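You operate a simulated robot arm through the tools that you are given. There is no shell and no other tool. Be economical: measure what you need, move in short steps, check, and stop when the job is done.

The job below is to be done with a simulated two-armed robot. You get a single attempt, and the scene is never put back.

## Task
Count the paste tins on the side bench top, then put as many of the sockets from the side bench top on the deck under the near table. Put one of the steel blocks from the long bench top on the long bench shelf. Fetch the tool pad and set it on the top of the drawer cabinet. Take the station board and leave it on the deck under the far table. The order is free. Set down upright: station board.

Only the result counts: the job must be done as asked and must still hold three seconds after the hand-in. Knocking over, shifting, dropping, spilling or breaking anything else fails it.

## Robot
Two 7-joint arms with fingered hands on one trunk, on a base that drives. Base frame: it is fixed to the floor where the robot stands at the start and does not move with it; the origin is under the middle of the robot, x ahead of it, y to its left, z up; the surface under the hand at the start is at about z = 0.9. Readings come in m, rad, newtons and seconds.
The left shoulder is at the start at [0.07, 0.142, 1.214], the right one opposite. With the tool pointing down near the work surface each hand reaches from about 0.42 to 0.8 m from the robot's upright axis, wherever it stands, measured 20 degrees to its own side. Places, roughly: deck under the far table [-2.5, 10.6, 0.4]; deck under the near table [-2.4, 2, 0.4]; long bench shelf [0.3, 8.9, 0.4]; paste tin [0.75, 1, 1]; socket [0.5, 0.75, 1]; station board [-2.5, 6.25, 1]; steel block [0.25, 8.25, 1]; tool pad (9x6x4 cm) [0.6, 5.8, 1.2]; top of the drawer cabinet [0.7, 10.8, 1.2]. Payload 3.6 kg a hand.
Tool frame (each hand has its own): the origin (TCP) lies between the finger pads and is the grasp point; the fingertips stand 0.025 m ahead of it; z points along the fingers, y is the line along which they close. The gripper opens to 0.088 m. The gripper's body begins 0.029 m behind the TCP. The gripper is a hand of 5 fingers: y runs from the thumb to the fingers, the wrist lies at [-0.013, -0.097, -0.162] in the tool frame, and closing takes about 1.5 s.
Orientation is told as [roll, pitch, yaw] about the base's x, y, z axes, in that order, counted from this pose: with the fingers straight down and the wrist toward the robot, the tool's x, y and z point along [0, 1, 0], [1, 0, 0] and [0, 0, -1] of the base frame.

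## Interface
- The arms move only by the tool send_rows. It takes "left_increments", "right_increments" or both (then of equal length, played together; a hand with none holds still); each is a list of rows, each a list of 6 numbers: the shift along the base's x, y, z in units of 20 mm (1.0 is 20 mm), then the turn, a rotation vector about the base's x, y, z in units of 5 degrees (1.0 is 5 degrees). In form: [[dx, dy, dz, wx, wy, wz], ...]. A call has 1 to 20 rows; each row shifts and turns the commanded pose from where the row before left it. "left_grip" and "right_grip" are, for a hand that has rows, the closure, from 0 (fully open) to 1 (shut), set as the call begins (left out, the last holds). A call with a number of a shift or a turn outside -1 to 1 is refused whole. A row lasts 0.2 s, in which the tool goes at most 0.05 m and 0.15 rad; a call with a longer step from one row to the next is refused whole, and so is a gripper value outside its range. Where a pose cannot be reached the arm comes as near as it can. A force on the tool above 40 N (or 10 N above the force at the start of the call, whichever is more), or a blocked arm, ends the call early, and 0.2 s more pass. The fingers move at their own pace (about 0.072 m/s each) and stop on an object; they squeeze with about 30 N. The grip force told is the motor's: it shows also when the fingers shut on nothing. Time passes only in rows, and 0.2 s behind the last, so rows that do not move let the fingers close. The reply holds the time, the measured pose of the TCP, the force on the tool along the base axes, the opening and the grip force, in the units named above and with some noise, with the torque about the TCP (base axes, N m) and any sound that the robot's microphone picked up.
- Cameras (640 x 400 px; columns grow to the right, rows downward): "scene" is now at [0.1342, 0.0266, 1.4384]; the picture's right is [0.30, -0.96, 0.00], its down [-0.56, -0.17, -0.81] and it looks along [0.77, 0.24, -0.59] (base axes); focal length 254 px, centre (320, 200). "left" rides on the left gripper at [-0.059, -0.079, -0.105] in its tool frame; the picture's right is [-0.73, -0.32, 0.61], its down [0.62, -0.68, 0.38] and it looks along [0.29, 0.66, 0.70] (tool axes); focal length 234 px, centre (320, 200). "right" rides on the right gripper at [0.059, -0.079, -0.105] in its tool frame; the picture's right is [-0.73, 0.32, -0.61], its down [-0.62, -0.68, 0.38] and it looks along [-0.29, 0.66, 0.70] (tool axes); focal length 234 px, centre (320, 200). There is no depth. A picture from a camera that has moved, and an enlarged one, comes with that camera's place and axes in the base frame and with its lens.
- snapshot(camera): a new picture of that camera. No time passes.
- move_column(by): slides the trunk up (or, below 0, down) by that many m; the arms and the scene camera ride with it, the base frame stays. It gives what a move gives, with no picture.
- drive_base(legs): drives the robot by 1 to 6 legs, each [ahead, left, turn to the left] in m, m and rad, along the robot's own axes; the way and the turn of a leg run together, so that a leg with both is an arc; at most 1.5 m and 3.142 rad a leg. The arms and the cameras ride along, it lands a little off, and it stops where it bumps. It gives what a move gives.
- set_fingers(index, middle, ring, little, thumb_bend, thumb_turn, hand): sets how far each is bent, from 0 (flat) to 1 (curled in); at 0.3 the hand is open as for a grip, at 0.7 the pads meet at the TCP. One left out holds its place. A second passes; each finger stops where it meets its share of the squeeze, and holds until it gets a number again. A gripper value or a shape takes the hand back. It gives what a move gives, with no picture; readings hold the bend of each and the force on index, middle, ring, little, thumb and palm. thumb_turn goes from beside the hand (0) to across from the fingers (1), as for a grip.
- set_grasp(shape, hand): the hand has 5 fingers and takes this shape, open, in about a second: jaw (thumb against the fingers, like two jaws); tri (thumb and two fingers); tip (a fingertip pinch); poke (one finger out to press); point (the index stretched); flat (the hand flat); cup (the hand cupped); fist (a fist). The gripper value then closes the fingers along that shape, each until it touches; the sizes above hold for jaw. It gives what a move gives, with no picture.
- pan_tilt(pan, tilt): turns the head with the scene camera to pan (to the left, within 1.501 rad either way) and tilt (down, from -0.506 to 1.204), counted from straight ahead of the robot. It gives what a move gives.
- zoom(camera, box): a new picture of the part [left, top, right, bottom] of that camera's present view, enlarged. No time passes.
- hand_in(): hands the job in; it is judged then, once.

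Work in short steps. Places have to be worked out from the pictures, the camera data and where the tool is seen: move nearer, look again, correct. Check each grasp and each placing, and mend what went wrong. You have 186 turns and 154 pictures in all, those below and enlarged ones among them. Open the grippers and draw the arms clear of the work before you hand the job in, unless the task says otherwise; then end with one line.

The tools are called after "Call:" by a JSON object that holds its "api" and its "payload". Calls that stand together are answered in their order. send_rows: Moves the arms, as the interface text tells. Its arguments: {"type":"object","properties":{"left_increments":{"type":"array"},"left_grip":{"type":"number"},"right_increments":{"type":"array"},"right_grip":{"type":"number"}},"required":[]} The other tools are called the same way: move_column (by) slides the trunk up or down; set_grasp (shape, hand) gives the hand a shape; set_fingers (index, middle, ring, little, thumb_bend, thumb_turn, hand) moves the fingers one by one; drive_base (legs) drives the base; pan_tilt (pan, tilt) turns the head that bears the scene camera; snapshot (camera) takes a picture; zoom (camera, box) takes an enlarged picture of a part of a camera's view; hand_in () hands the job in.

At the start:

```text
clock: 0.0
left_position: [0.4079, 0.2876, 1.1881]
left_tcp_rot: [0.001, 0.0, 0.0]
left_contact_force: [-0.1, -0.1, -0.9]
left_torque: [-0.04, -0.02, -0.04]
left_opening: 0.0875
left_gripper_force: 0.0
left_shape: jaw
left_bend: [0.3, 0.3, 0.3, 0.3, 0.3, 0.98]
left_finger forces: [0.0, 0.0, 0.0, 0.0, 0.1, 0.0]
right_position: [0.4605, -0.0835, 1.1915]
right_tcp_rot: [0.001, 0.0, -0.001]
right_contact_force: [0.1, -0.3, -0.6]
right_torque: [-0.03, -0.05, -0.03]
right_opening: 0.0876
right_gripper_force: 0.1
right_shape: jaw
right_bend: [0.3, 0.3, 0.3, 0.3, 0.3, 0.98]
right_finger forces: [0.1, 0.0, 0.0, 0.0, 0.1, 0.0]
trunk travel left (down, up): [-0.75, 0.19]
robot x, y, heading: [0.0003, 0.0042, 0.003]
head pan, tilt: [0.3, 0.628]
```

scene: 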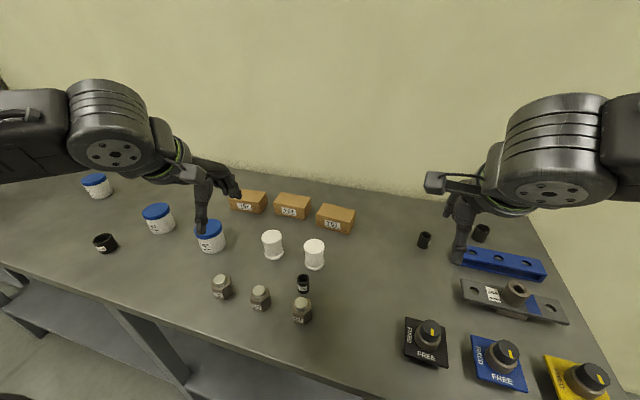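
right: 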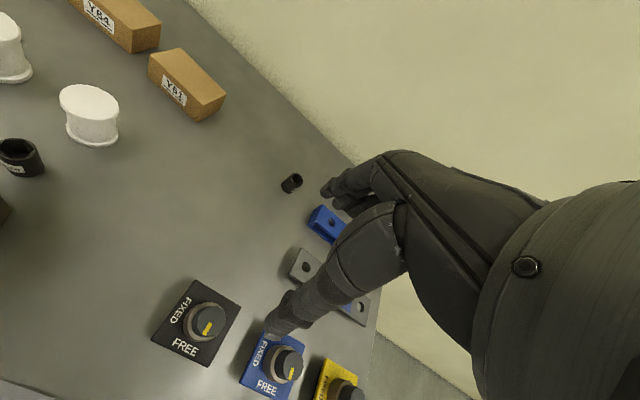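
left: 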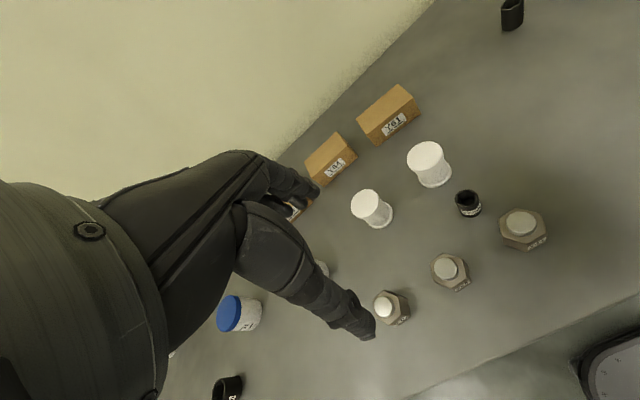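

The bench in front holds blue-lidded tins, white spools, hex nuts and black sockets. I turn the head left to see the rest of it.

Call:
{"api": "pan_tilt", "payload": {"pan": 0.9, "tilt": 0.6}}

Call:
{"api": "snapshot", "payload": {"camera": "scene"}}

Call:
{"api": "pan_tilt", "payload": {"pan": -0.4, "tilt": 0.6}}

Call:
{"api": "snapshot", "payload": {"camera": "scene"}}

```text
clock: 1.0
left_position: [0.409, 0.2864, 1.1883]
left_tcp_rot: [0.001, -0.001, 0.0]
left_contact_force: [-0.8, -0.2, 0.6]
left_torque: [0.02, 0.0, 0.01]
left_opening: 0.0876
left_gripper_force: 0.0
left_shape: jaw
left_bend: [0.3, 0.3, 0.3, 0.3, 0.3, 0.98]
left_finger forces: [0.0, 0.0, 0.1, 0.1, 0.1, 0.0]
right_position: [0.4612, -0.0842, 1.1915]
right_tcp_rot: [0.0, 0.0, 0.0]
right_contact_force: [0.1, -0.2, 0.8]
right_torque: [-0.02, 0.02, 0.0]
right_opening: 0.0877
right_gripper_force: 0.0
right_shape: jaw
right_bend: [0.3, 0.3, 0.3, 0.3, 0.3, 0.98]
right_finger forces: [0.1, 0.0, 0.0, 0.0, 0.0, 0.0]
trunk travel left (down, up): [-0.75, 0.19]
robot x, y, heading: [-0.0051, -0.0005, -0.0]
head pan, tilt: [0.901, 0.6]
```

```text
150 pictures are left
camera scene: at [0.1056, 0.0699, 1.4408], right [0.78, -0.62, 0.0], down [-0.35, -0.44, -0.82], along [0.51, 0.65, -0.57], focal length 254 px, centre (320, 200)
```

scene: 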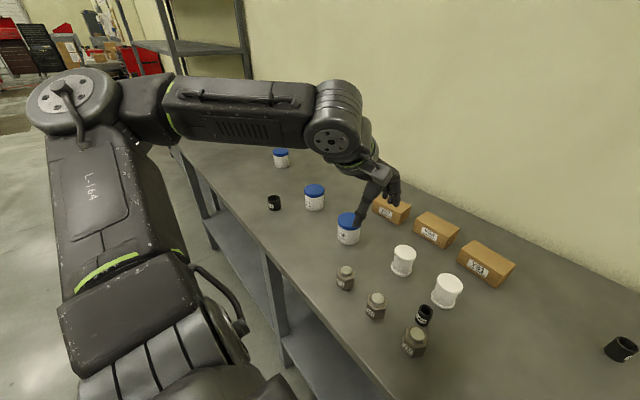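

```text
clock: 2.5
left_position: [0.408, 0.2873, 1.1875]
left_tcp_rot: [-0.001, 0.001, -0.001]
left_contact_force: [0.1, -0.4, -0.2]
left_torque: [-0.02, 0.02, 0.01]
left_opening: 0.0877
left_gripper_force: 0.1
left_shape: jaw
left_bend: [0.3, 0.3, 0.3, 0.3, 0.3, 0.98]
left_finger forces: [0.0, 0.1, 0.1, 0.0, 0.1, 0.1]
right_position: [0.4611, -0.0832, 1.1918]
right_tcp_rot: [-0.001, 0.0, 0.0]
right_contact_force: [-0.3, 0.5, 0.4]
right_torque: [0.0, -0.01, 0.0]
right_opening: 0.0878
right_gripper_force: 0.1
right_shape: jaw
right_bend: [0.3, 0.3, 0.3, 0.3, 0.3, 0.98]
right_finger forces: [0.1, 0.0, 0.0, 0.0, 0.0, 0.0]
trunk travel left (down, up): [-0.75, 0.19]
robot x, y, heading: [0.0013, -0.0017, 0.002]
head pan, tilt: [-0.4, 0.6]
```

```text
149 pictures are left
camera scene: at [0.132, -0.0335, 1.4408], right [-0.39, -0.92, 0.0], down [-0.52, 0.22, -0.83], along [0.76, -0.32, -0.56], focal length 254 px, centre (320, 200)
```

scene: 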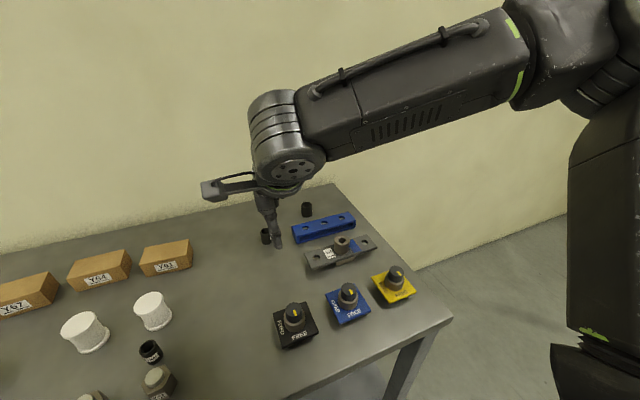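

Three blue-lidded tins and four sockets show so far, though the arm hides part of the bench. I drive left along the bench to look at the hidden part and get nearer the left socket at about (0.43, 0.76).

Call:
{"api": "drive_base", "payload": {"legs": [[0, 0.5, 0]]}}

Call:
{"api": "pan_tilt", "payload": {"pan": 0.45, "tilt": 0.75}}

Call:
{"api": "snapshot", "payload": {"camera": "scene"}}

Call:
{"api": "snapshot", "payload": {"camera": "left"}}

```text
clock: 5.4
left_position: [0.402, 0.7936, 1.1883]
left_tcp_rot: [0.0, 0.0, 0.011]
left_contact_force: [0.3, 0.0, -0.1]
left_torque: [0.02, 0.01, -0.04]
left_opening: 0.0877
left_gripper_force: 0.1
left_shape: jaw
left_bend: [0.3, 0.3, 0.3, 0.3, 0.3, 0.98]
left_finger forces: [0.0, 0.0, 0.1, 0.0, 0.1, 0.0]
right_position: [0.4592, 0.4227, 1.1911]
right_tcp_rot: [0.001, 0.0, 0.011]
right_contact_force: [-0.1, -0.6, 0.5]
right_torque: [-0.01, -0.02, -0.01]
right_opening: 0.0876
right_gripper_force: 0.0
right_shape: jaw
right_bend: [0.3, 0.3, 0.3, 0.3, 0.3, 0.98]
right_finger forces: [0.1, 0.0, 0.0, 0.0, 0.0, 0.1]
trunk travel left (down, up): [-0.75, 0.19]
robot x, y, heading: [-0.0037, 0.501, 0.008]
head pan, tilt: [-0.4, 0.6]
```

```text
clock: 6.6
left_position: [0.4024, 0.7938, 1.1877]
left_tcp_rot: [0.0, -0.001, 0.012]
left_contact_force: [0.1, -0.6, -0.4]
left_torque: [-0.01, 0.01, 0.03]
left_opening: 0.0875
left_gripper_force: 0.1
left_shape: jaw
left_bend: [0.3, 0.3, 0.3, 0.3, 0.3, 0.98]
left_finger forces: [0.0, 0.0, 0.0, 0.1, 0.1, 0.0]
right_position: [0.459, 0.4222, 1.1913]
right_tcp_rot: [-0.001, 0.001, 0.012]
right_contact_force: [0.4, 0.1, 0.4]
right_torque: [-0.01, -0.01, 0.01]
right_opening: 0.0879
right_gripper_force: 0.2
right_shape: jaw
right_bend: [0.3, 0.3, 0.3, 0.3, 0.3, 0.98]
right_finger forces: [0.1, 0.0, 0.0, 0.0, 0.0, 0.0]
trunk travel left (down, up): [-0.75, 0.19]
robot x, y, heading: [-0.0013, 0.501, 0.009]
head pan, tilt: [0.45, 0.75]
```

```text
148 pictures are left
camera scene: at [0.122, 0.5394, 1.428], right [0.44, -0.9, 0.0], down [-0.61, -0.3, -0.73], along [0.66, 0.33, -0.68], focal length 254 px, centre (320, 200)
```

scene: 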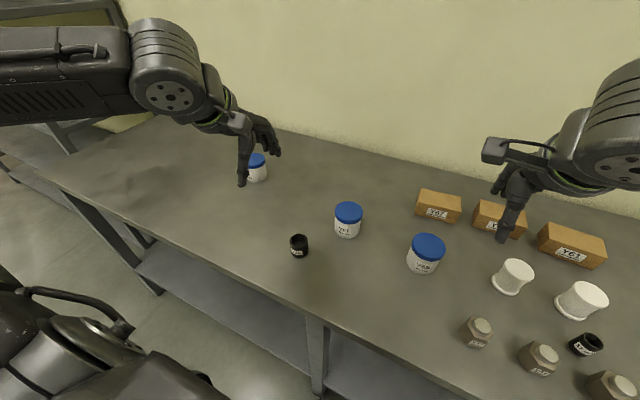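

```text
147 pictures are left
camera left: at [0.3228, 0.7345, 1.2922], right [-0.31, -0.73, -0.61], down [-0.69, 0.62, -0.38], along [0.65, 0.3, -0.7], focal length 234 px, centre (320, 200)
```

left: 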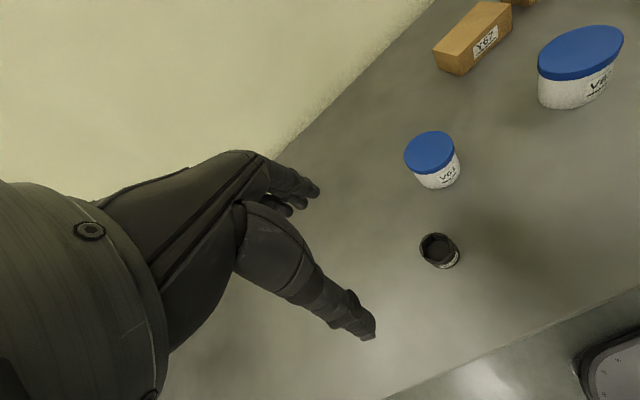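

Three tins are clearly visible; the left socket comes out at about (0.442, 0.757) with its top near z 0.945. I lower the left hand over it and check.

Call:
{"api": "send_rows", "payload": {"left_increments": [[0.22, -0.206, -0.933, 0, 0, 0], [0.22, -0.206, -0.933, 0, 0, 0], [0.22, -0.206, -0.933, 0, 0, 0], [0.22, -0.206, -0.933, 0, 0, 0], [0.22, -0.206, -0.933, 0, 0, 0], [0.22, -0.206, -0.933, 0, 0, 0], [0.22, -0.206, -0.933, 0, 0, 0], [0.22, -0.206, -0.933, 0, 0, 0], [0.22, -0.206, -0.933, 0, 0, 0]], "left_grip": 0}}

Call:
{"api": "snapshot", "payload": {"camera": "scene"}}

Call:
{"api": "snapshot", "payload": {"camera": "left"}}

```text
clock: 8.6
left_position: [0.4421, 0.7575, 1.0211]
left_tcp_rot: [0.001, 0.0, 0.011]
left_contact_force: [0.1, 0.4, 0.3]
left_torque: [-0.02, -0.01, 0.01]
left_opening: 0.0875
left_gripper_force: 0.1
left_shape: jaw
left_bend: [0.3, 0.3, 0.3, 0.3, 0.3, 0.98]
left_finger forces: [0.0, 0.1, 0.0, 0.1, 0.1, 0.0]
right_position: [0.4591, 0.4226, 1.1898]
right_tcp_rot: [0.0, 0.0, 0.009]
right_contact_force: [0.1, 0.5, -0.3]
right_torque: [-0.01, 0.0, 0.03]
right_opening: 0.0874
right_gripper_force: 0.0
right_shape: jaw
right_bend: [0.3, 0.3, 0.3, 0.3, 0.3, 0.98]
right_finger forces: [0.0, 0.0, 0.1, 0.0, 0.1, 0.0]
trunk travel left (down, up): [-0.75, 0.19]
robot x, y, heading: [-0.0025, 0.5008, 0.013]
head pan, tilt: [0.45, 0.75]
```

```text
146 pictures are left
camera scene: at [0.1228, 0.5395, 1.4279], right [0.45, -0.9, 0.0], down [-0.61, -0.3, -0.73], along [0.65, 0.33, -0.68], focal length 254 px, centre (320, 200)
```

scene: 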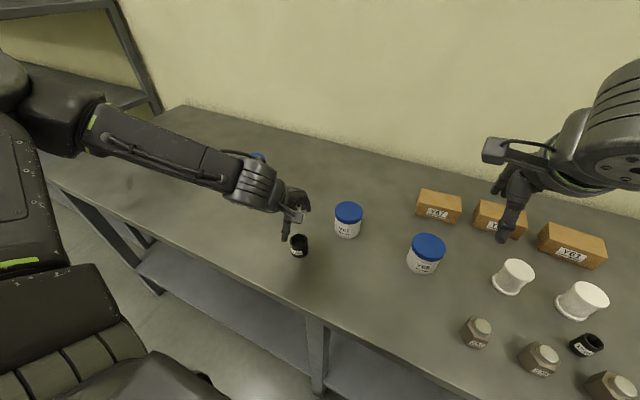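

```text
145 pictures are left
camera left: at [0.363, 0.6979, 1.1245], right [-0.31, -0.73, -0.61], down [-0.69, 0.62, -0.38], along [0.65, 0.3, -0.7], focal length 234 px, centre (320, 200)
```

left: 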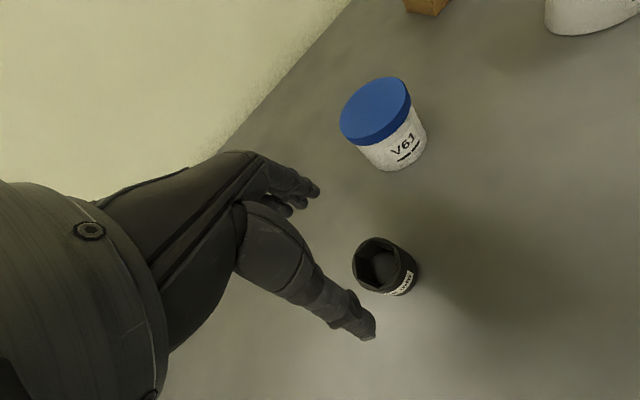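

The projected point below the TCP falls on the socket. I go straight down to z ≈ 0.93.

Call:
{"api": "send_rows", "payload": {"left_increments": [[0, 0, -0.9, 0, 0, 0], [0, 0, -0.9, 0, 0, 0], [0, 0, -0.9, 0, 0, 0], [0, 0, -0.9, 0, 0, 0], [0, 0, -0.9, 0, 0, 0]]}}

Call:
{"api": "snapshot", "payload": {"camera": "left"}}

```text
clock: 9.8
left_position: [0.441, 0.7561, 0.9309]
left_tcp_rot: [0.001, 0.0, 0.013]
left_contact_force: [-1.1, -0.2, 0.1]
left_torque: [0.01, -0.01, 0.03]
left_opening: 0.0878
left_gripper_force: 0.0
left_shape: jaw
left_bend: [0.3, 0.3, 0.3, 0.3, 0.3, 0.98]
left_finger forces: [0.1, 0.0, 0.0, 0.0, 0.0, 0.0]
right_position: [0.459, 0.424, 1.1909]
right_tcp_rot: [-0.001, 0.0, 0.01]
right_contact_force: [0.3, -0.6, 0.8]
right_torque: [-0.02, 0.0, 0.0]
right_opening: 0.0876
right_gripper_force: 0.1
right_shape: jaw
right_bend: [0.3, 0.3, 0.3, 0.3, 0.3, 0.98]
right_finger forces: [0.0, 0.1, 0.0, 0.0, 0.0, 0.0]
trunk travel left (down, up): [-0.75, 0.19]
robot x, y, heading: [-0.0044, 0.5003, 0.012]
head pan, tilt: [0.45, 0.75]
```

```text
144 pictures are left
camera left: at [0.3624, 0.6973, 1.0341], right [-0.31, -0.73, -0.61], down [-0.69, 0.62, -0.38], along [0.65, 0.3, -0.7], focal length 234 px, centre (320, 200)
```

left: 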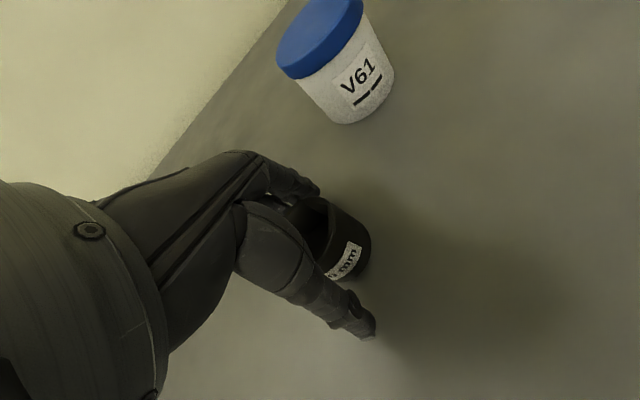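

The socket sits between the thumb and the fingers. I close the hand, then lift 6 cm.

Call:
{"api": "send_rows", "payload": {"left_increments": [[0, 0, 0, 0, 0, 0], [0, 0, 0, 0, 0, 0], [0, 0, 0, 0, 0, 0], [0, 0, 0, 0, 0, 0], [0, 0, 0, 0, 0, 0], [0, 0, 0, 0, 0, 0], [0, 0, 0, 0, 0, 0], [0, 0, 0, 0, 0, 0]], "left_grip": 1}}

Call:
{"api": "send_rows", "payload": {"left_increments": [[0, 0, 1, 0, 0, 0], [0, 0, 1, 0, 0, 0], [0, 0, 1, 0, 0, 0], [0, 0, 1, 0, 0, 0], [0, 0, 1, 0, 0, 0], [0, 0, 1, 0, 0, 0], [0, 0, 1, 0, 0, 0], [0, 0, 1, 0, 0, 0], [0, 0, 1, 0, 0, 0], [0, 0, 1, 0, 0, 0]]}}

Call:
{"api": "snapshot", "payload": {"camera": "left"}}

Call:
{"api": "snapshot", "payload": {"camera": "scene"}}

```text
clock: 11.6
left_position: [0.4411, 0.7563, 0.93]
left_tcp_rot: [0.001, -0.001, 0.013]
left_contact_force: [-0.3, -0.4, 0.4]
left_torque: [0.02, 0.0, -0.02]
left_opening: 0.0359
left_gripper_force: 30.4
left_shape: jaw
left_bend: [0.74, 0.49, 0.53, 0.5, 0.73, 1.0]
left_finger forces: [17.0, 8.6, 0.1, 0.0, 25.8, 0.1]
right_position: [0.4589, 0.4232, 1.1908]
right_tcp_rot: [0.0, 0.0, 0.011]
right_contact_force: [-0.1, -0.3, 1.0]
right_torque: [0.02, -0.02, -0.02]
right_opening: 0.0878
right_gripper_force: 0.1
right_shape: jaw
right_bend: [0.3, 0.3, 0.3, 0.3, 0.3, 0.98]
right_finger forces: [0.1, 0.0, 0.0, 0.1, 0.0, 0.0]
trunk travel left (down, up): [-0.75, 0.19]
robot x, y, heading: [-0.0064, 0.5022, 0.011]
head pan, tilt: [0.45, 0.75]
```

```text
clock: 13.8
left_position: [0.4394, 0.7572, 1.1318]
left_tcp_rot: [0.001, 0.002, 0.011]
left_contact_force: [0.2, -0.2, -1.4]
left_torque: [0.04, 0.04, -0.04]
left_opening: 0.0359
left_gripper_force: 30.1
left_shape: jaw
left_bend: [0.74, 0.49, 0.53, 0.5, 0.73, 1.0]
left_finger forces: [17.1, 8.7, 0.0, 0.0, 25.9, 0.0]
right_position: [0.4573, 0.4215, 1.1912]
right_tcp_rot: [-0.001, 0.001, 0.01]
right_contact_force: [0.4, -0.4, -0.4]
right_torque: [-0.04, 0.02, -0.01]
right_opening: 0.0879
right_gripper_force: 0.0
right_shape: jaw
right_bend: [0.3, 0.3, 0.3, 0.3, 0.3, 0.98]
right_finger forces: [0.1, 0.0, 0.0, 0.1, 0.1, 0.1]
trunk travel left (down, up): [-0.75, 0.19]
robot x, y, heading: [-0.0021, 0.5032, 0.009]
head pan, tilt: [0.45, 0.75]
```

```text
143 pictures are left
camera left: at [0.3617, 0.6977, 1.2348], right [-0.31, -0.73, -0.61], down [-0.69, 0.62, -0.38], along [0.65, 0.3, -0.7], focal length 234 px, centre (320, 200)
```

left: 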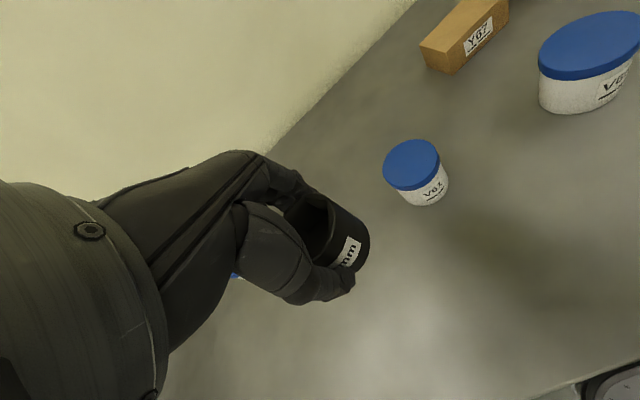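

```text
142 pictures are left
camera scene: at [0.1216, 0.5393, 1.428], right [0.45, -0.9, 0.0], down [-0.61, -0.3, -0.73], along [0.65, 0.33, -0.68], focal length 254 px, centre (320, 200)
```

scene: 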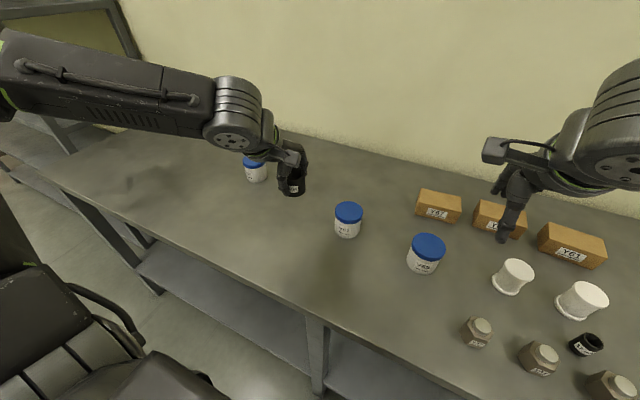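

The socket is held firmly, and three tins are confirmed. I drive right so that the right hand can take the socket near (0.716, -0.10).

Call:
{"api": "drive_base", "payload": {"legs": [[0, -0.37, 0]]}}

Call:
{"api": "pan_tilt", "payload": {"pan": -0.2, "tilt": 0.7}}

Call:
{"api": "snapshot", "payload": {"camera": "scene"}}

Call:
{"api": "snapshot", "payload": {"camera": "right"}}

```text
clock: 16.2
left_position: [0.444, 0.3854, 1.1307]
left_tcp_rot: [-0.001, 0.0, 0.013]
left_contact_force: [0.1, -0.2, -1.4]
left_torque: [0.01, 0.01, 0.01]
left_opening: 0.0358
left_gripper_force: 29.6
left_shape: jaw
left_bend: [0.74, 0.49, 0.53, 0.5, 0.73, 1.0]
left_finger forces: [17.1, 8.7, 0.1, 0.0, 25.8, 0.0]
right_position: [0.4641, 0.0524, 1.1919]
right_tcp_rot: [-0.002, 0.002, 0.012]
right_contact_force: [-0.1, -0.7, -0.4]
right_torque: [-0.01, -0.01, 0.02]
right_opening: 0.0877
right_gripper_force: 0.1
right_shape: jaw
right_bend: [0.3, 0.3, 0.3, 0.3, 0.3, 0.98]
right_finger forces: [0.1, 0.0, 0.1, 0.0, 0.0, 0.0]
trunk travel left (down, up): [-0.75, 0.19]
robot x, y, heading: [0.0014, 0.1252, 0.013]
head pan, tilt: [0.45, 0.75]
```

```text
clock: 17.2
left_position: [0.4448, 0.3864, 1.1299]
left_tcp_rot: [0.0, -0.001, 0.012]
left_contact_force: [0.8, 0.5, -2.2]
left_torque: [0.0, 0.02, 0.0]
left_opening: 0.0359
left_gripper_force: 30.0
left_shape: jaw
left_bend: [0.74, 0.49, 0.53, 0.5, 0.73, 1.0]
left_finger forces: [17.1, 8.6, 0.0, 0.0, 25.8, 0.0]
right_position: [0.4626, 0.0515, 1.1917]
right_tcp_rot: [-0.001, -0.001, 0.011]
right_contact_force: [-1.0, 1.1, -0.5]
right_torque: [-0.03, 0.03, -0.03]
right_opening: 0.0876
right_gripper_force: 0.0
right_shape: jaw
right_bend: [0.3, 0.3, 0.3, 0.3, 0.3, 0.98]
right_finger forces: [0.1, 0.0, 0.1, 0.1, 0.1, 0.0]
trunk travel left (down, up): [-0.75, 0.19]
robot x, y, heading: [0.0028, 0.1292, 0.011]
head pan, tilt: [-0.201, 0.7]
```

```text
141 pictures are left
camera scene: at [0.1358, 0.1155, 1.4322], right [-0.19, -0.98, 0.0], down [-0.63, 0.12, -0.76], along [0.75, -0.14, -0.64], focal length 254 px, centre (320, 200)
```

scene: 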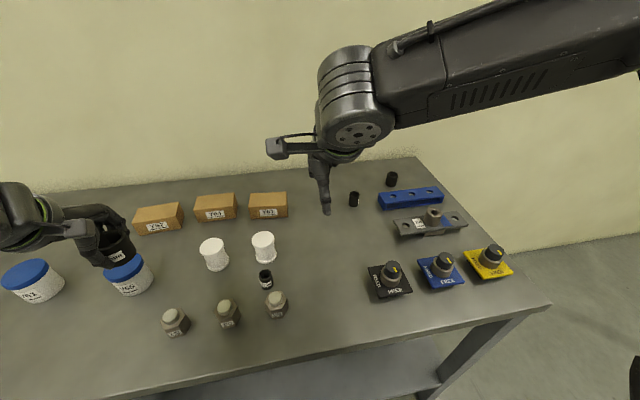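

```text
140 pictures are left
camera right: at [0.3831, 0.109, 1.2961], right [0.33, -0.72, 0.61], down [-0.67, -0.63, -0.38], along [0.66, -0.28, -0.7], focal length 234 px, centre (320, 200)
```

right: 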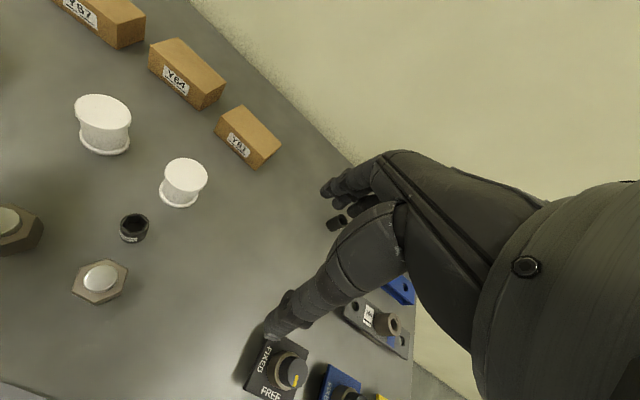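

Socket C works out at (0.720, -0.103). I move the right hand above it at z ≈ 1.02.

Call:
{"api": "send_rows", "payload": {"right_increments": [[0.99, -0.594, -0.65, 0, 0, 0], [0.99, -0.594, -0.65, 0, 0, 0], [0.99, -0.594, -0.65, 0, 0, 0], [0.99, -0.594, -0.65, 0, 0, 0], [0.99, -0.594, -0.65, 0, 0, 0], [0.99, -0.594, -0.65, 0, 0, 0], [0.99, -0.594, -0.65, 0, 0, 0], [0.99, -0.594, -0.65, 0, 0, 0], [0.99, -0.594, -0.65, 0, 0, 0], [0.99, -0.594, -0.65, 0, 0, 0], [0.99, -0.594, -0.65, 0, 0, 0], [0.99, -0.594, -0.65, 0, 0, 0], [0.99, -0.594, -0.65, 0, 0, 0]], "right_grip": 0}}

Call:
{"api": "snapshot", "payload": {"camera": "right"}}

Call:
{"api": "snapshot", "payload": {"camera": "scene"}}

```text
clock: 20.0
left_position: [0.4454, 0.3861, 1.1308]
left_tcp_rot: [0.0, 0.002, 0.013]
left_contact_force: [0.8, 0.5, -2.6]
left_torque: [-0.02, 0.0, 0.02]
left_opening: 0.0361
left_gripper_force: 30.1
left_shape: jaw
left_bend: [0.74, 0.49, 0.53, 0.5, 0.73, 1.0]
left_finger forces: [17.2, 8.7, 0.0, 0.1, 25.8, 0.0]
right_position: [0.722, -0.1074, 1.0192]
right_tcp_rot: [0.0, 0.002, 0.013]
right_contact_force: [0.6, 0.3, -0.9]
right_torque: [0.0, -0.02, 0.02]
right_opening: 0.0876
right_gripper_force: 0.2
right_shape: jaw
right_bend: [0.3, 0.3, 0.3, 0.3, 0.3, 0.98]
right_finger forces: [0.1, 0.1, 0.0, 0.1, 0.0, 0.0]
trunk travel left (down, up): [-0.75, 0.19]
robot x, y, heading: [0.0027, 0.1304, 0.015]
head pan, tilt: [-0.201, 0.7]
```

```text
139 pictures are left
camera right: at [0.6419, -0.0495, 1.1252], right [0.33, -0.72, 0.61], down [-0.67, -0.63, -0.38], along [0.66, -0.28, -0.7], focal length 234 px, centre (320, 200)
```

right: 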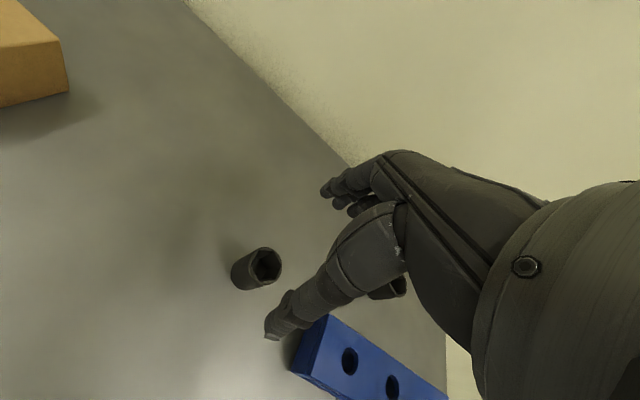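

```text
138 pictures are left
camera scene: at [0.1368, 0.1151, 1.4321], right [-0.19, -0.98, 0.0], down [-0.63, 0.12, -0.76], along [0.75, -0.14, -0.64], focal length 254 px, centre (320, 200)
```

scene: 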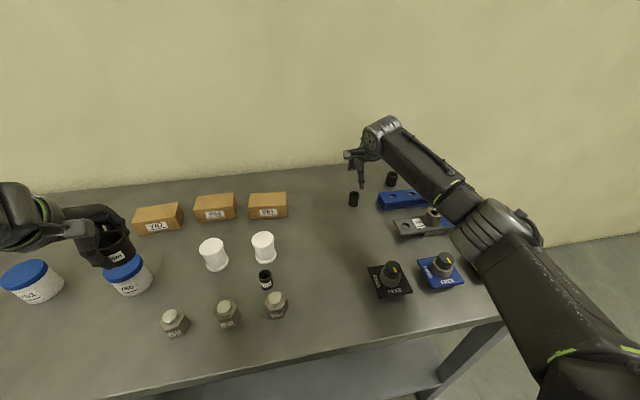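

The right camera puts the socket at (0.720, -0.107), directly under the hand, and the blue bar begins near y = -0.188. I descend slightly shifted away from the bar.

Call:
{"api": "send_rows", "payload": {"right_increments": [[0, 0.04, -0.88, 0, 0, 0], [0, 0.04, -0.88, 0, 0, 0], [0, 0.04, -0.88, 0, 0, 0], [0, 0.04, -0.88, 0, 0, 0], [0, 0.04, -0.88, 0, 0, 0]]}}

Call:
{"api": "snapshot", "payload": {"camera": "right"}}

```text
clock: 21.2
left_position: [0.445, 0.3861, 1.1301]
left_tcp_rot: [-0.001, 0.0, 0.012]
left_contact_force: [-0.8, 1.1, -1.1]
left_torque: [0.0, -0.02, 0.0]
left_opening: 0.036
left_gripper_force: 30.0
left_shape: jaw
left_bend: [0.74, 0.49, 0.53, 0.5, 0.73, 1.0]
left_finger forces: [17.1, 8.7, 0.0, 0.0, 25.8, 0.0]
right_position: [0.721, -0.1002, 0.9342]
right_tcp_rot: [0.0, 0.0, 0.013]
right_contact_force: [0.1, 0.1, 0.4]
right_torque: [0.02, -0.02, 0.0]
right_opening: 0.0878
right_gripper_force: 0.1
right_shape: jaw
right_bend: [0.3, 0.3, 0.3, 0.3, 0.3, 0.98]
right_finger forces: [0.0, 0.0, 0.0, 0.0, 0.1, 0.0]
trunk travel left (down, up): [-0.75, 0.19]
robot x, y, heading: [0.0008, 0.1292, 0.014]
head pan, tilt: [-0.201, 0.7]
```

```text
137 pictures are left
camera right: at [0.6407, -0.0434, 1.0385], right [0.33, -0.72, 0.61], down [-0.67, -0.63, -0.38], along [0.66, -0.28, -0.7], focal length 234 px, centre (320, 200)
```

right: 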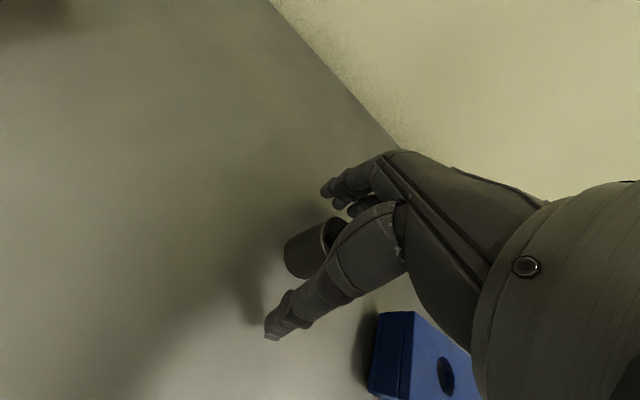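

The socket lies between thumb and fingers, clear of the bar. I close and lift.

Call:
{"api": "send_rows", "payload": {"right_increments": [[0, 0, 0, 0, 0, 0], [0, 0, 0, 0, 0, 0], [0, 0, 0, 0, 0, 0], [0, 0, 0, 0, 0, 0], [0, 0, 0, 0, 0, 0], [0, 0, 0, 0, 0, 0], [0, 0, 0, 0, 0, 0], [0, 0, 0, 0, 0, 0]], "right_grip": 1}}

Call:
{"api": "send_rows", "payload": {"right_increments": [[0, 0, 1, 0, 0, 0], [0, 0, 1, 0, 0, 0], [0, 0, 1, 0, 0, 0], [0, 0, 1, 0, 0, 0], [0, 0, 1, 0, 0, 0], [0, 0, 1, 0, 0, 0], [0, 0, 1, 0, 0, 0], [0, 0, 1, 0, 0, 0], [0, 0, 1, 0, 0, 0], [0, 0, 1, 0, 0, 0]]}}

Call:
{"api": "snapshot", "payload": {"camera": "right"}}

```text
clock: 23.0
left_position: [0.4447, 0.3865, 1.1312]
left_tcp_rot: [0.0, 0.0, 0.012]
left_contact_force: [-0.4, 0.6, -1.7]
left_torque: [0.03, 0.0, -0.04]
left_opening: 0.0358
left_gripper_force: 30.0
left_shape: jaw
left_bend: [0.74, 0.49, 0.53, 0.5, 0.73, 1.0]
left_finger forces: [17.1, 8.7, 0.0, 0.0, 25.8, 0.0]
right_position: [0.7203, -0.1009, 0.9331]
right_tcp_rot: [-0.001, 0.0, 0.012]
right_contact_force: [-0.9, 0.2, -0.4]
right_torque: [0.0, -0.01, -0.01]
right_opening: 0.0225
right_gripper_force: 30.1
right_shape: jaw
right_bend: [0.73, 0.54, 0.64, 0.61, 0.76, 1.0]
right_finger forces: [13.2, 9.4, 2.3, 0.0, 25.3, 0.0]
trunk travel left (down, up): [-0.75, 0.19]
robot x, y, heading: [0.0017, 0.128, 0.012]
head pan, tilt: [-0.201, 0.7]
```

```text
clock: 25.2
left_position: [0.4442, 0.3858, 1.1308]
left_tcp_rot: [0.001, 0.001, 0.012]
left_contact_force: [0.1, -0.3, -1.6]
left_torque: [-0.03, 0.0, -0.01]
left_opening: 0.0361
left_gripper_force: 30.5
left_shape: jaw
left_bend: [0.74, 0.49, 0.53, 0.5, 0.73, 1.0]
left_finger forces: [17.1, 8.7, 0.0, 0.0, 25.8, 0.0]
right_position: [0.7197, -0.0977, 1.1345]
right_tcp_rot: [0.0, -0.001, 0.01]
right_contact_force: [0.8, 1.2, -0.8]
right_torque: [0.01, 0.0, 0.0]
right_opening: 0.0221
right_gripper_force: 30.0
right_shape: jaw
right_bend: [0.73, 0.54, 0.64, 0.61, 0.76, 1.0]
right_finger forces: [13.5, 10.2, 2.8, 0.0, 25.2, 0.0]
trunk travel left (down, up): [-0.75, 0.19]
robot x, y, heading: [0.0046, 0.1257, 0.012]
head pan, tilt: [-0.201, 0.7]
```

```text
136 pictures are left
camera right: at [0.6398, -0.0401, 1.2403], right [0.33, -0.72, 0.61], down [-0.67, -0.63, -0.38], along [0.66, -0.28, -0.7], focal length 234 px, centre (320, 200)
```

right: 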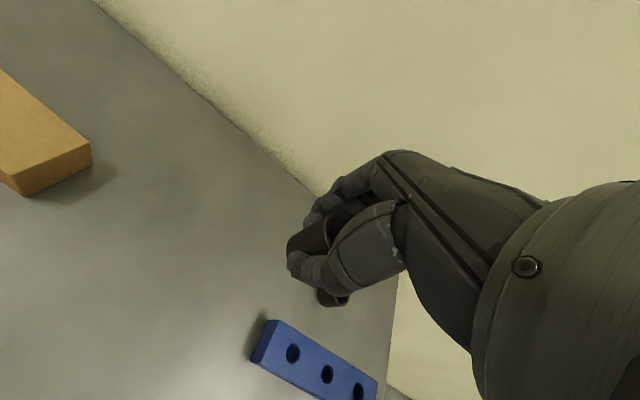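

Both sockets are held. I draw the right hand back, back the base away from the bench, turn toward the near table and look.

Call:
{"api": "send_rows", "payload": {"right_increments": [[-1, 0, 0.2, 0, 0, 0], [-1, 0, 0.2, 0, 0, 0], [-1, 0, 0.2, 0, 0, 0], [-1, 0, 0.2, 0, 0, 0], [-1, 0, 0.2, 0, 0, 0], [-1, 0, 0.2, 0, 0, 0], [-1, 0, 0.2, 0, 0, 0], [-1, 0, 0.2, 0, 0, 0], [-1, 0, 0.2, 0, 0, 0], [-1, 0, 0.2, 0, 0, 0], [-1, 0, 0.2, 0, 0, 0], [-1, 0, 0.2, 0, 0, 0], [-1, -0.5, 0.2, 0, 0, 0]]}}

Call:
{"api": "drive_base", "payload": {"legs": [[-0.9, 0, 0], [0, 0, 1.57]]}}

Call:
{"api": "pan_tilt", "payload": {"pan": 0.6, "tilt": 0.2}}

Call:
{"api": "snapshot", "payload": {"camera": "scene"}}

```text
clock: 28.0
left_position: [0.4443, 0.3854, 1.1312]
left_tcp_rot: [-0.001, 0.001, 0.012]
left_contact_force: [0.5, -1.2, -1.6]
left_torque: [-0.01, -0.02, -0.02]
left_opening: 0.0361
left_gripper_force: 30.3
left_shape: jaw
left_bend: [0.74, 0.49, 0.53, 0.5, 0.73, 1.0]
left_finger forces: [17.2, 8.8, 0.0, 0.1, 25.9, 0.0]
right_position: [0.4596, -0.1103, 1.1864]
right_tcp_rot: [0.002, 0.001, 0.012]
right_contact_force: [0.2, 0.1, -0.6]
right_torque: [-0.01, -0.04, -0.01]
right_opening: 0.0225
right_gripper_force: 30.3
right_shape: jaw
right_bend: [0.73, 0.54, 0.64, 0.61, 0.76, 1.0]
right_finger forces: [13.6, 10.3, 3.0, 0.0, 25.1, 0.0]
trunk travel left (down, up): [-0.75, 0.19]
robot x, y, heading: [0.0011, 0.1296, 0.013]
head pan, tilt: [-0.201, 0.7]
```

```text
clock: 36.6
left_position: [-1.1715, 0.5561, 1.1305]
left_tcp_rot: [0.002, 0.0, 1.595]
left_contact_force: [0.1, -0.9, -3.0]
left_torque: [0.02, 0.02, 0.01]
left_opening: 0.0355
left_gripper_force: 29.8
left_shape: jaw
left_bend: [0.74, 0.49, 0.53, 0.5, 0.73, 1.0]
left_finger forces: [17.1, 8.7, 0.0, 0.1, 25.5, 0.1]
right_position: [-0.6752, 0.5785, 1.1869]
right_tcp_rot: [0.001, 0.0, 1.597]
right_contact_force: [-0.3, 0.3, -0.5]
right_torque: [0.02, 0.0, -0.01]
right_opening: 0.022
right_gripper_force: 29.4
right_shape: jaw
right_bend: [0.73, 0.54, 0.64, 0.61, 0.77, 1.0]
right_finger forces: [13.9, 10.3, 3.0, 0.0, 24.5, 0.1]
trunk travel left (down, up): [-0.75, 0.19]
robot x, y, heading: [-0.9043, 0.1144, 1.596]
head pan, tilt: [-0.201, 0.7]
```

```text
clock: 37.8
left_position: [-1.1708, 0.557, 1.1299]
left_tcp_rot: [0.0, 0.0, 1.596]
left_contact_force: [-0.3, 0.2, -1.5]
left_torque: [-0.01, -0.02, 0.05]
left_opening: 0.0356
left_gripper_force: 30.0
left_shape: jaw
left_bend: [0.74, 0.49, 0.53, 0.5, 0.73, 1.0]
left_finger forces: [17.1, 8.6, 0.1, 0.1, 25.6, 0.0]
right_position: [-0.6752, 0.5797, 1.1847]
right_tcp_rot: [0.0, 0.0, 1.595]
right_contact_force: [-0.2, -0.7, -0.6]
right_torque: [0.01, -0.05, 0.0]
right_opening: 0.0221
right_gripper_force: 30.0
right_shape: jaw
right_bend: [0.73, 0.54, 0.64, 0.61, 0.77, 1.0]
right_finger forces: [13.9, 10.5, 3.1, 0.0, 24.4, 0.1]
trunk travel left (down, up): [-0.75, 0.19]
robot x, y, heading: [-0.9081, 0.1187, 1.597]
head pan, tilt: [0.6, 0.201]
```

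```text
135 pictures are left
camera scene: at [-0.9649, 0.2428, 1.4775], right [0.81, 0.58, 0.0], down [0.12, -0.16, -0.98], along [-0.57, 0.8, -0.2], focal length 254 px, centre (320, 200)
```

scene: 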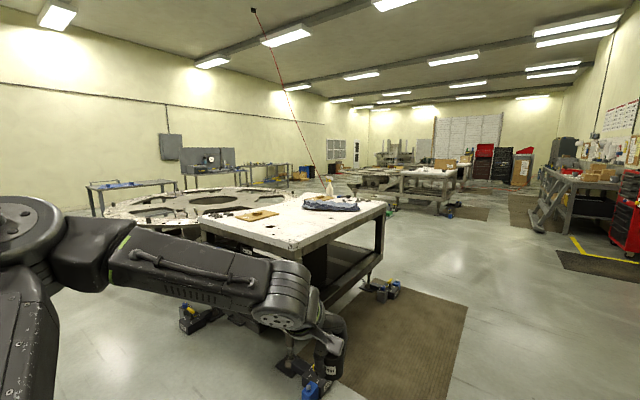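

The near table's front face is around x ≈ -1.9, from y ≈ 1.5 to 2.7, with an open frame and a lower deck. I drive up level with it and turn to face it.

Call:
{"api": "drive_base", "payload": {"legs": [[1.4, 0, 0], [0.53, 0, 0], [0, 0, 1.545]]}}

Call:
{"api": "pan_tilt", "payload": {"pan": 0.0, "tilt": 0.5}}

Call:
{"api": "snapshot", "payload": {"camera": "scene"}}

```text
clock: 51.3
left_position: [-1.4531, 1.7774, 1.1317]
left_tcp_rot: [0.002, -0.001, -3.064]
left_contact_force: [-0.2, 0.3, -2.5]
left_torque: [-0.01, 0.0, -0.01]
left_opening: 0.0353
left_gripper_force: 30.0
left_shape: jaw
left_bend: [0.74, 0.49, 0.53, 0.5, 0.73, 1.0]
left_finger forces: [16.9, 8.6, 0.0, 0.1, 25.3, 0.0]
right_position: [-1.5031, 2.2709, 1.1869]
right_tcp_rot: [-0.001, -0.002, -3.066]
right_contact_force: [-0.2, -0.9, -1.3]
right_torque: [-0.08, -0.03, 0.03]
right_opening: 0.0222
right_gripper_force: 29.7
right_shape: jaw
right_bend: [0.73, 0.54, 0.64, 0.61, 0.77, 1.0]
right_finger forces: [14.1, 10.4, 3.2, 0.0, 24.0, 0.0]
trunk travel left (down, up): [-0.75, 0.19]
robot x, y, heading: [-1.0329, 2.06, -3.064]
head pan, tilt: [0.6, 0.201]
```

```text
clock: 52.3
left_position: [-1.4636, 1.7765, 1.1275]
left_tcp_rot: [0.001, 0.008, -3.069]
left_contact_force: [-0.6, -0.6, -1.9]
left_torque: [-0.02, 0.0, 0.0]
left_opening: 0.0349
left_gripper_force: 29.8
left_shape: jaw
left_bend: [0.74, 0.49, 0.54, 0.5, 0.73, 1.0]
left_finger forces: [17.0, 9.3, 0.0, 0.0, 26.3, 0.0]
right_position: [-1.5115, 2.2704, 1.1825]
right_tcp_rot: [0.001, 0.009, -3.067]
right_contact_force: [0.2, -0.4, -0.1]
right_torque: [0.01, -0.03, 0.01]
right_opening: 0.0221
right_gripper_force: 29.6
right_shape: jaw
right_bend: [0.73, 0.54, 0.64, 0.61, 0.77, 1.0]
right_finger forces: [14.9, 10.4, 3.4, 0.1, 24.5, 0.0]
trunk travel left (down, up): [-0.75, 0.19]
robot x, y, heading: [-1.0251, 2.0603, -3.068]
head pan, tilt: [0.0, 0.499]
```

```text
134 pictures are left
camera scene: at [-1.1547, 2.0519, 1.4528], right [-0.08, 1.0, 0.0], down [0.47, 0.04, -0.88], along [-0.88, -0.07, -0.47], focal length 254 px, centre (320, 200)
```

scene: 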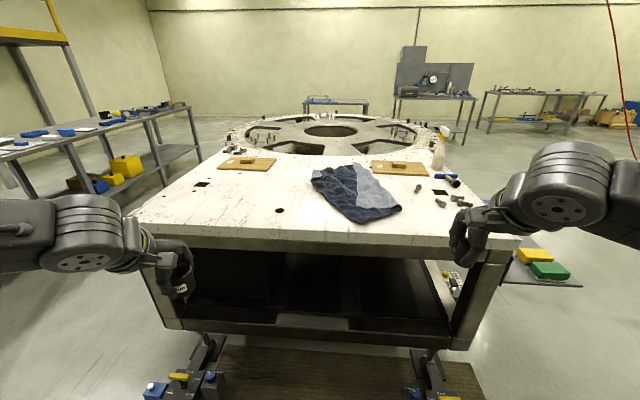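

The deck lies behind a front rail at about z 0.35, below a table edge near x = -1.92. I lower the trunk to look under the table.

Call:
{"api": "move_column", "payload": {"by": -0.55}}

Call:
{"api": "pan_tilt", "payload": {"pan": 0.0, "tilt": 0.4}}

Call:
{"api": "snapshot", "payload": {"camera": "scene"}}

```text
refused: -0.55 is not a number from -0.4 to 0.4
```

```text
clock: 53.0
left_position: [-1.4633, 1.777, 1.1263]
left_tcp_rot: [0.001, 0.007, -3.068]
left_contact_force: [0.1, -0.7, -1.3]
left_torque: [-0.03, 0.0, -0.01]
left_opening: 0.0351
left_gripper_force: 30.3
left_shape: jaw
left_bend: [0.74, 0.49, 0.54, 0.5, 0.73, 1.0]
left_finger forces: [17.0, 9.3, 0.0, 0.0, 26.4, 0.1]
right_position: [-1.5113, 2.2712, 1.1822]
right_tcp_rot: [0.0, 0.01, -3.07]
right_contact_force: [-0.9, 0.4, -0.7]
right_torque: [-0.02, -0.01, -0.03]
right_opening: 0.0219
right_gripper_force: 30.5
right_shape: jaw
right_bend: [0.73, 0.54, 0.64, 0.61, 0.77, 1.0]
right_finger forces: [15.0, 10.5, 3.4, 0.0, 24.6, 0.0]
trunk travel left (down, up): [-0.75, 0.19]
robot x, y, heading: [-1.0322, 2.0593, -3.071]
head pan, tilt: [0.0, 0.4]
```

```text
133 pictures are left
camera scene: at [-1.1561, 2.0519, 1.4619], right [-0.07, 1.0, 0.0], down [0.38, 0.03, -0.93], along [-0.92, -0.07, -0.38], focal length 254 px, centre (320, 200)
```

scene: 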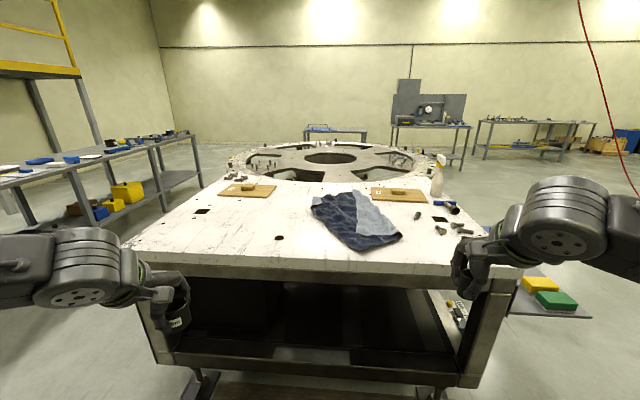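

Column moves are limited to 0.4 m at a time, so I split it. The hands are well clear of the table.

Call:
{"api": "move_column", "payload": {"by": -0.4}}

Call:
{"api": "move_column", "payload": {"by": -0.2}}

Call:
{"api": "snapshot", "payload": {"camera": "scene"}}

```text
clock: 56.8
left_position: [-1.4649, 1.7758, 0.7258]
left_tcp_rot: [-0.001, 0.009, -3.066]
left_contact_force: [0.4, 0.8, -2.0]
left_torque: [0.0, 0.02, 0.0]
left_opening: 0.0349
left_gripper_force: 30.1
left_shape: jaw
left_bend: [0.74, 0.49, 0.54, 0.5, 0.73, 1.0]
left_finger forces: [17.1, 9.3, 0.0, 0.1, 26.2, 0.0]
right_position: [-1.511, 2.2704, 0.7818]
right_tcp_rot: [0.0, 0.009, -3.067]
right_contact_force: [-0.5, -1.0, -0.9]
right_torque: [0.04, -0.01, -0.03]
right_opening: 0.0219
right_gripper_force: 30.3
right_shape: jaw
right_bend: [0.73, 0.54, 0.64, 0.61, 0.77, 1.0]
right_finger forces: [14.9, 10.4, 3.4, 0.1, 24.6, 0.1]
trunk travel left (down, up): [-0.35, 0.59]
robot x, y, heading: [-1.0277, 2.0585, -3.068]
head pan, tilt: [0.0, 0.4]
```

```text
clock: 59.0
left_position: [-1.4638, 1.7768, 0.528]
left_tcp_rot: [-0.001, 0.009, -3.066]
left_contact_force: [0.1, 0.5, -2.0]
left_torque: [0.05, -0.01, -0.02]
left_opening: 0.0353
left_gripper_force: 30.3
left_shape: jaw
left_bend: [0.74, 0.49, 0.54, 0.5, 0.73, 1.0]
left_finger forces: [17.2, 9.2, 0.0, 0.0, 26.2, 0.0]
right_position: [-1.5129, 2.2708, 0.5821]
right_tcp_rot: [-0.001, 0.008, -3.067]
right_contact_force: [-0.5, -0.9, -0.4]
right_torque: [-0.02, -0.01, -0.02]
right_opening: 0.0219
right_gripper_force: 30.6
right_shape: jaw
right_bend: [0.73, 0.54, 0.64, 0.61, 0.77, 1.0]
right_finger forces: [14.9, 10.4, 3.4, 0.0, 24.6, 0.1]
trunk travel left (down, up): [-0.15, 0.79]
robot x, y, heading: [-1.0343, 2.0615, -3.068]
head pan, tilt: [0.0, 0.4]
```

```text
132 pictures are left
camera scene: at [-1.1624, 2.0515, 0.862], right [-0.07, 1.0, 0.0], down [0.38, 0.03, -0.93], along [-0.92, -0.07, -0.38], focal length 254 px, centre (320, 200)
```

scene: 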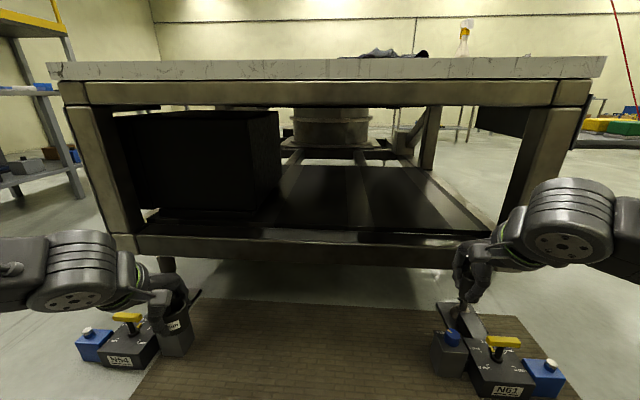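

The deck is clear to the right of the black box (y > 1.85), at roughly z 0.42, with an opening up to z 0.84. I bring the left hand inward and up, then drive closer and straighten out, staying clear of the jacks by the feet.

Call:
{"api": "send_rows", "payload": {"left_increments": [[0, 1, 0.7, 0, 0, 0], [0, 1, 0.7, 0, 0, 0], [0, 1, 0.7, 0, 0, 0], [0, 1, 0.7, 0, 0, 0], [0, 1, 0.7, 0, 0, 0]], "right_increments": [[0, 0, 0.2, 0, 0, 0], [0, 0, 0.2, 0, 0, 0], [0, 0, 0.2, 0, 0, 0], [0, 0, 0.2, 0, 0, 0], [0, 0, 0.2, 0, 0, 0]]}}

Call:
{"api": "drive_base", "payload": {"legs": [[0, 0, -0.073], [0.4, 0, 0]]}}

Call:
{"api": "snapshot", "payload": {"camera": "scene"}}

Call:
{"api": "snapshot", "payload": {"camera": "right"}}

```text
clock: 60.2
left_position: [-1.4639, 1.8759, 0.5955]
left_tcp_rot: [0.001, 0.009, -3.066]
left_contact_force: [-0.2, 0.1, -0.5]
left_torque: [-0.03, -0.01, 0.0]
left_opening: 0.0353
left_gripper_force: 30.0
left_shape: jaw
left_bend: [0.74, 0.49, 0.54, 0.5, 0.73, 1.0]
left_finger forces: [17.0, 9.2, 0.1, 0.0, 26.0, 0.0]
right_position: [-1.5127, 2.2691, 0.6014]
right_tcp_rot: [0.0, 0.007, -3.069]
right_contact_force: [-0.4, -0.1, 0.3]
right_torque: [0.04, 0.0, 0.01]
right_opening: 0.022
right_gripper_force: 29.4
right_shape: jaw
right_bend: [0.73, 0.54, 0.64, 0.61, 0.77, 1.0]
right_finger forces: [14.8, 10.5, 3.6, 0.1, 24.5, 0.0]
trunk travel left (down, up): [-0.15, 0.79]
robot x, y, heading: [-1.0277, 2.0599, -3.066]
head pan, tilt: [0.0, 0.4]
```

```text
clock: 63.2
left_position: [-1.8859, 1.8982, 0.5936]
left_tcp_rot: [-0.001, 0.013, -3.125]
left_contact_force: [0.0, -0.1, -1.6]
left_torque: [0.0, -0.03, 0.01]
left_opening: 0.0352
left_gripper_force: 30.1
left_shape: jaw
left_bend: [0.74, 0.49, 0.54, 0.5, 0.73, 1.0]
left_finger forces: [17.0, 9.2, 0.1, 0.1, 25.9, 0.0]
right_position: [-1.9119, 2.2945, 0.6008]
right_tcp_rot: [0.0, 0.009, -3.126]
right_contact_force: [0.4, -0.6, -0.2]
right_torque: [0.03, -0.01, -0.01]
right_opening: 0.0218
right_gripper_force: 30.3
right_shape: jaw
right_bend: [0.73, 0.54, 0.64, 0.61, 0.77, 1.0]
right_finger forces: [14.8, 10.5, 3.6, 0.1, 24.5, 0.0]
trunk travel left (down, up): [-0.15, 0.79]
robot x, y, heading: [-1.4366, 2.0585, -3.124]
head pan, tilt: [0.0, 0.4]
```

```text
131 pictures are left
camera scene: at [-1.5829, 2.0559, 0.862], right [-0.02, 1.0, 0.0], down [0.39, 0.01, -0.92], along [-0.92, -0.01, -0.39], focal length 254 px, centre (320, 200)
```

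scene: 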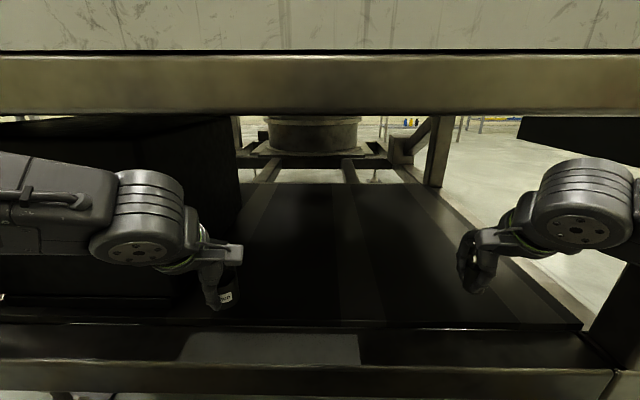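

```text
130 pictures are left
camera right: at [-1.8334, 2.2363, 0.7073], right [-0.34, 0.72, 0.6], down [0.68, 0.63, -0.38], along [-0.65, 0.28, -0.7], focal length 234 px, centre (320, 200)
```

right: 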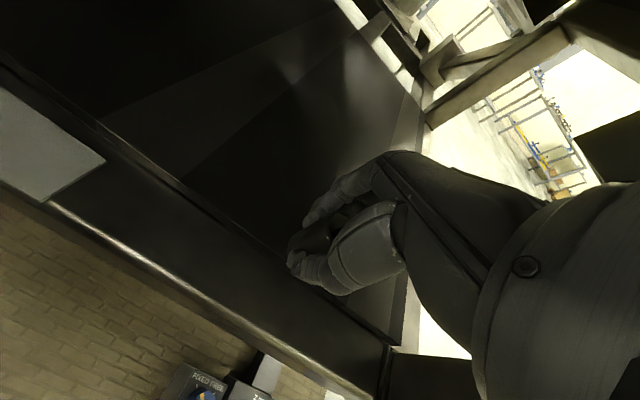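

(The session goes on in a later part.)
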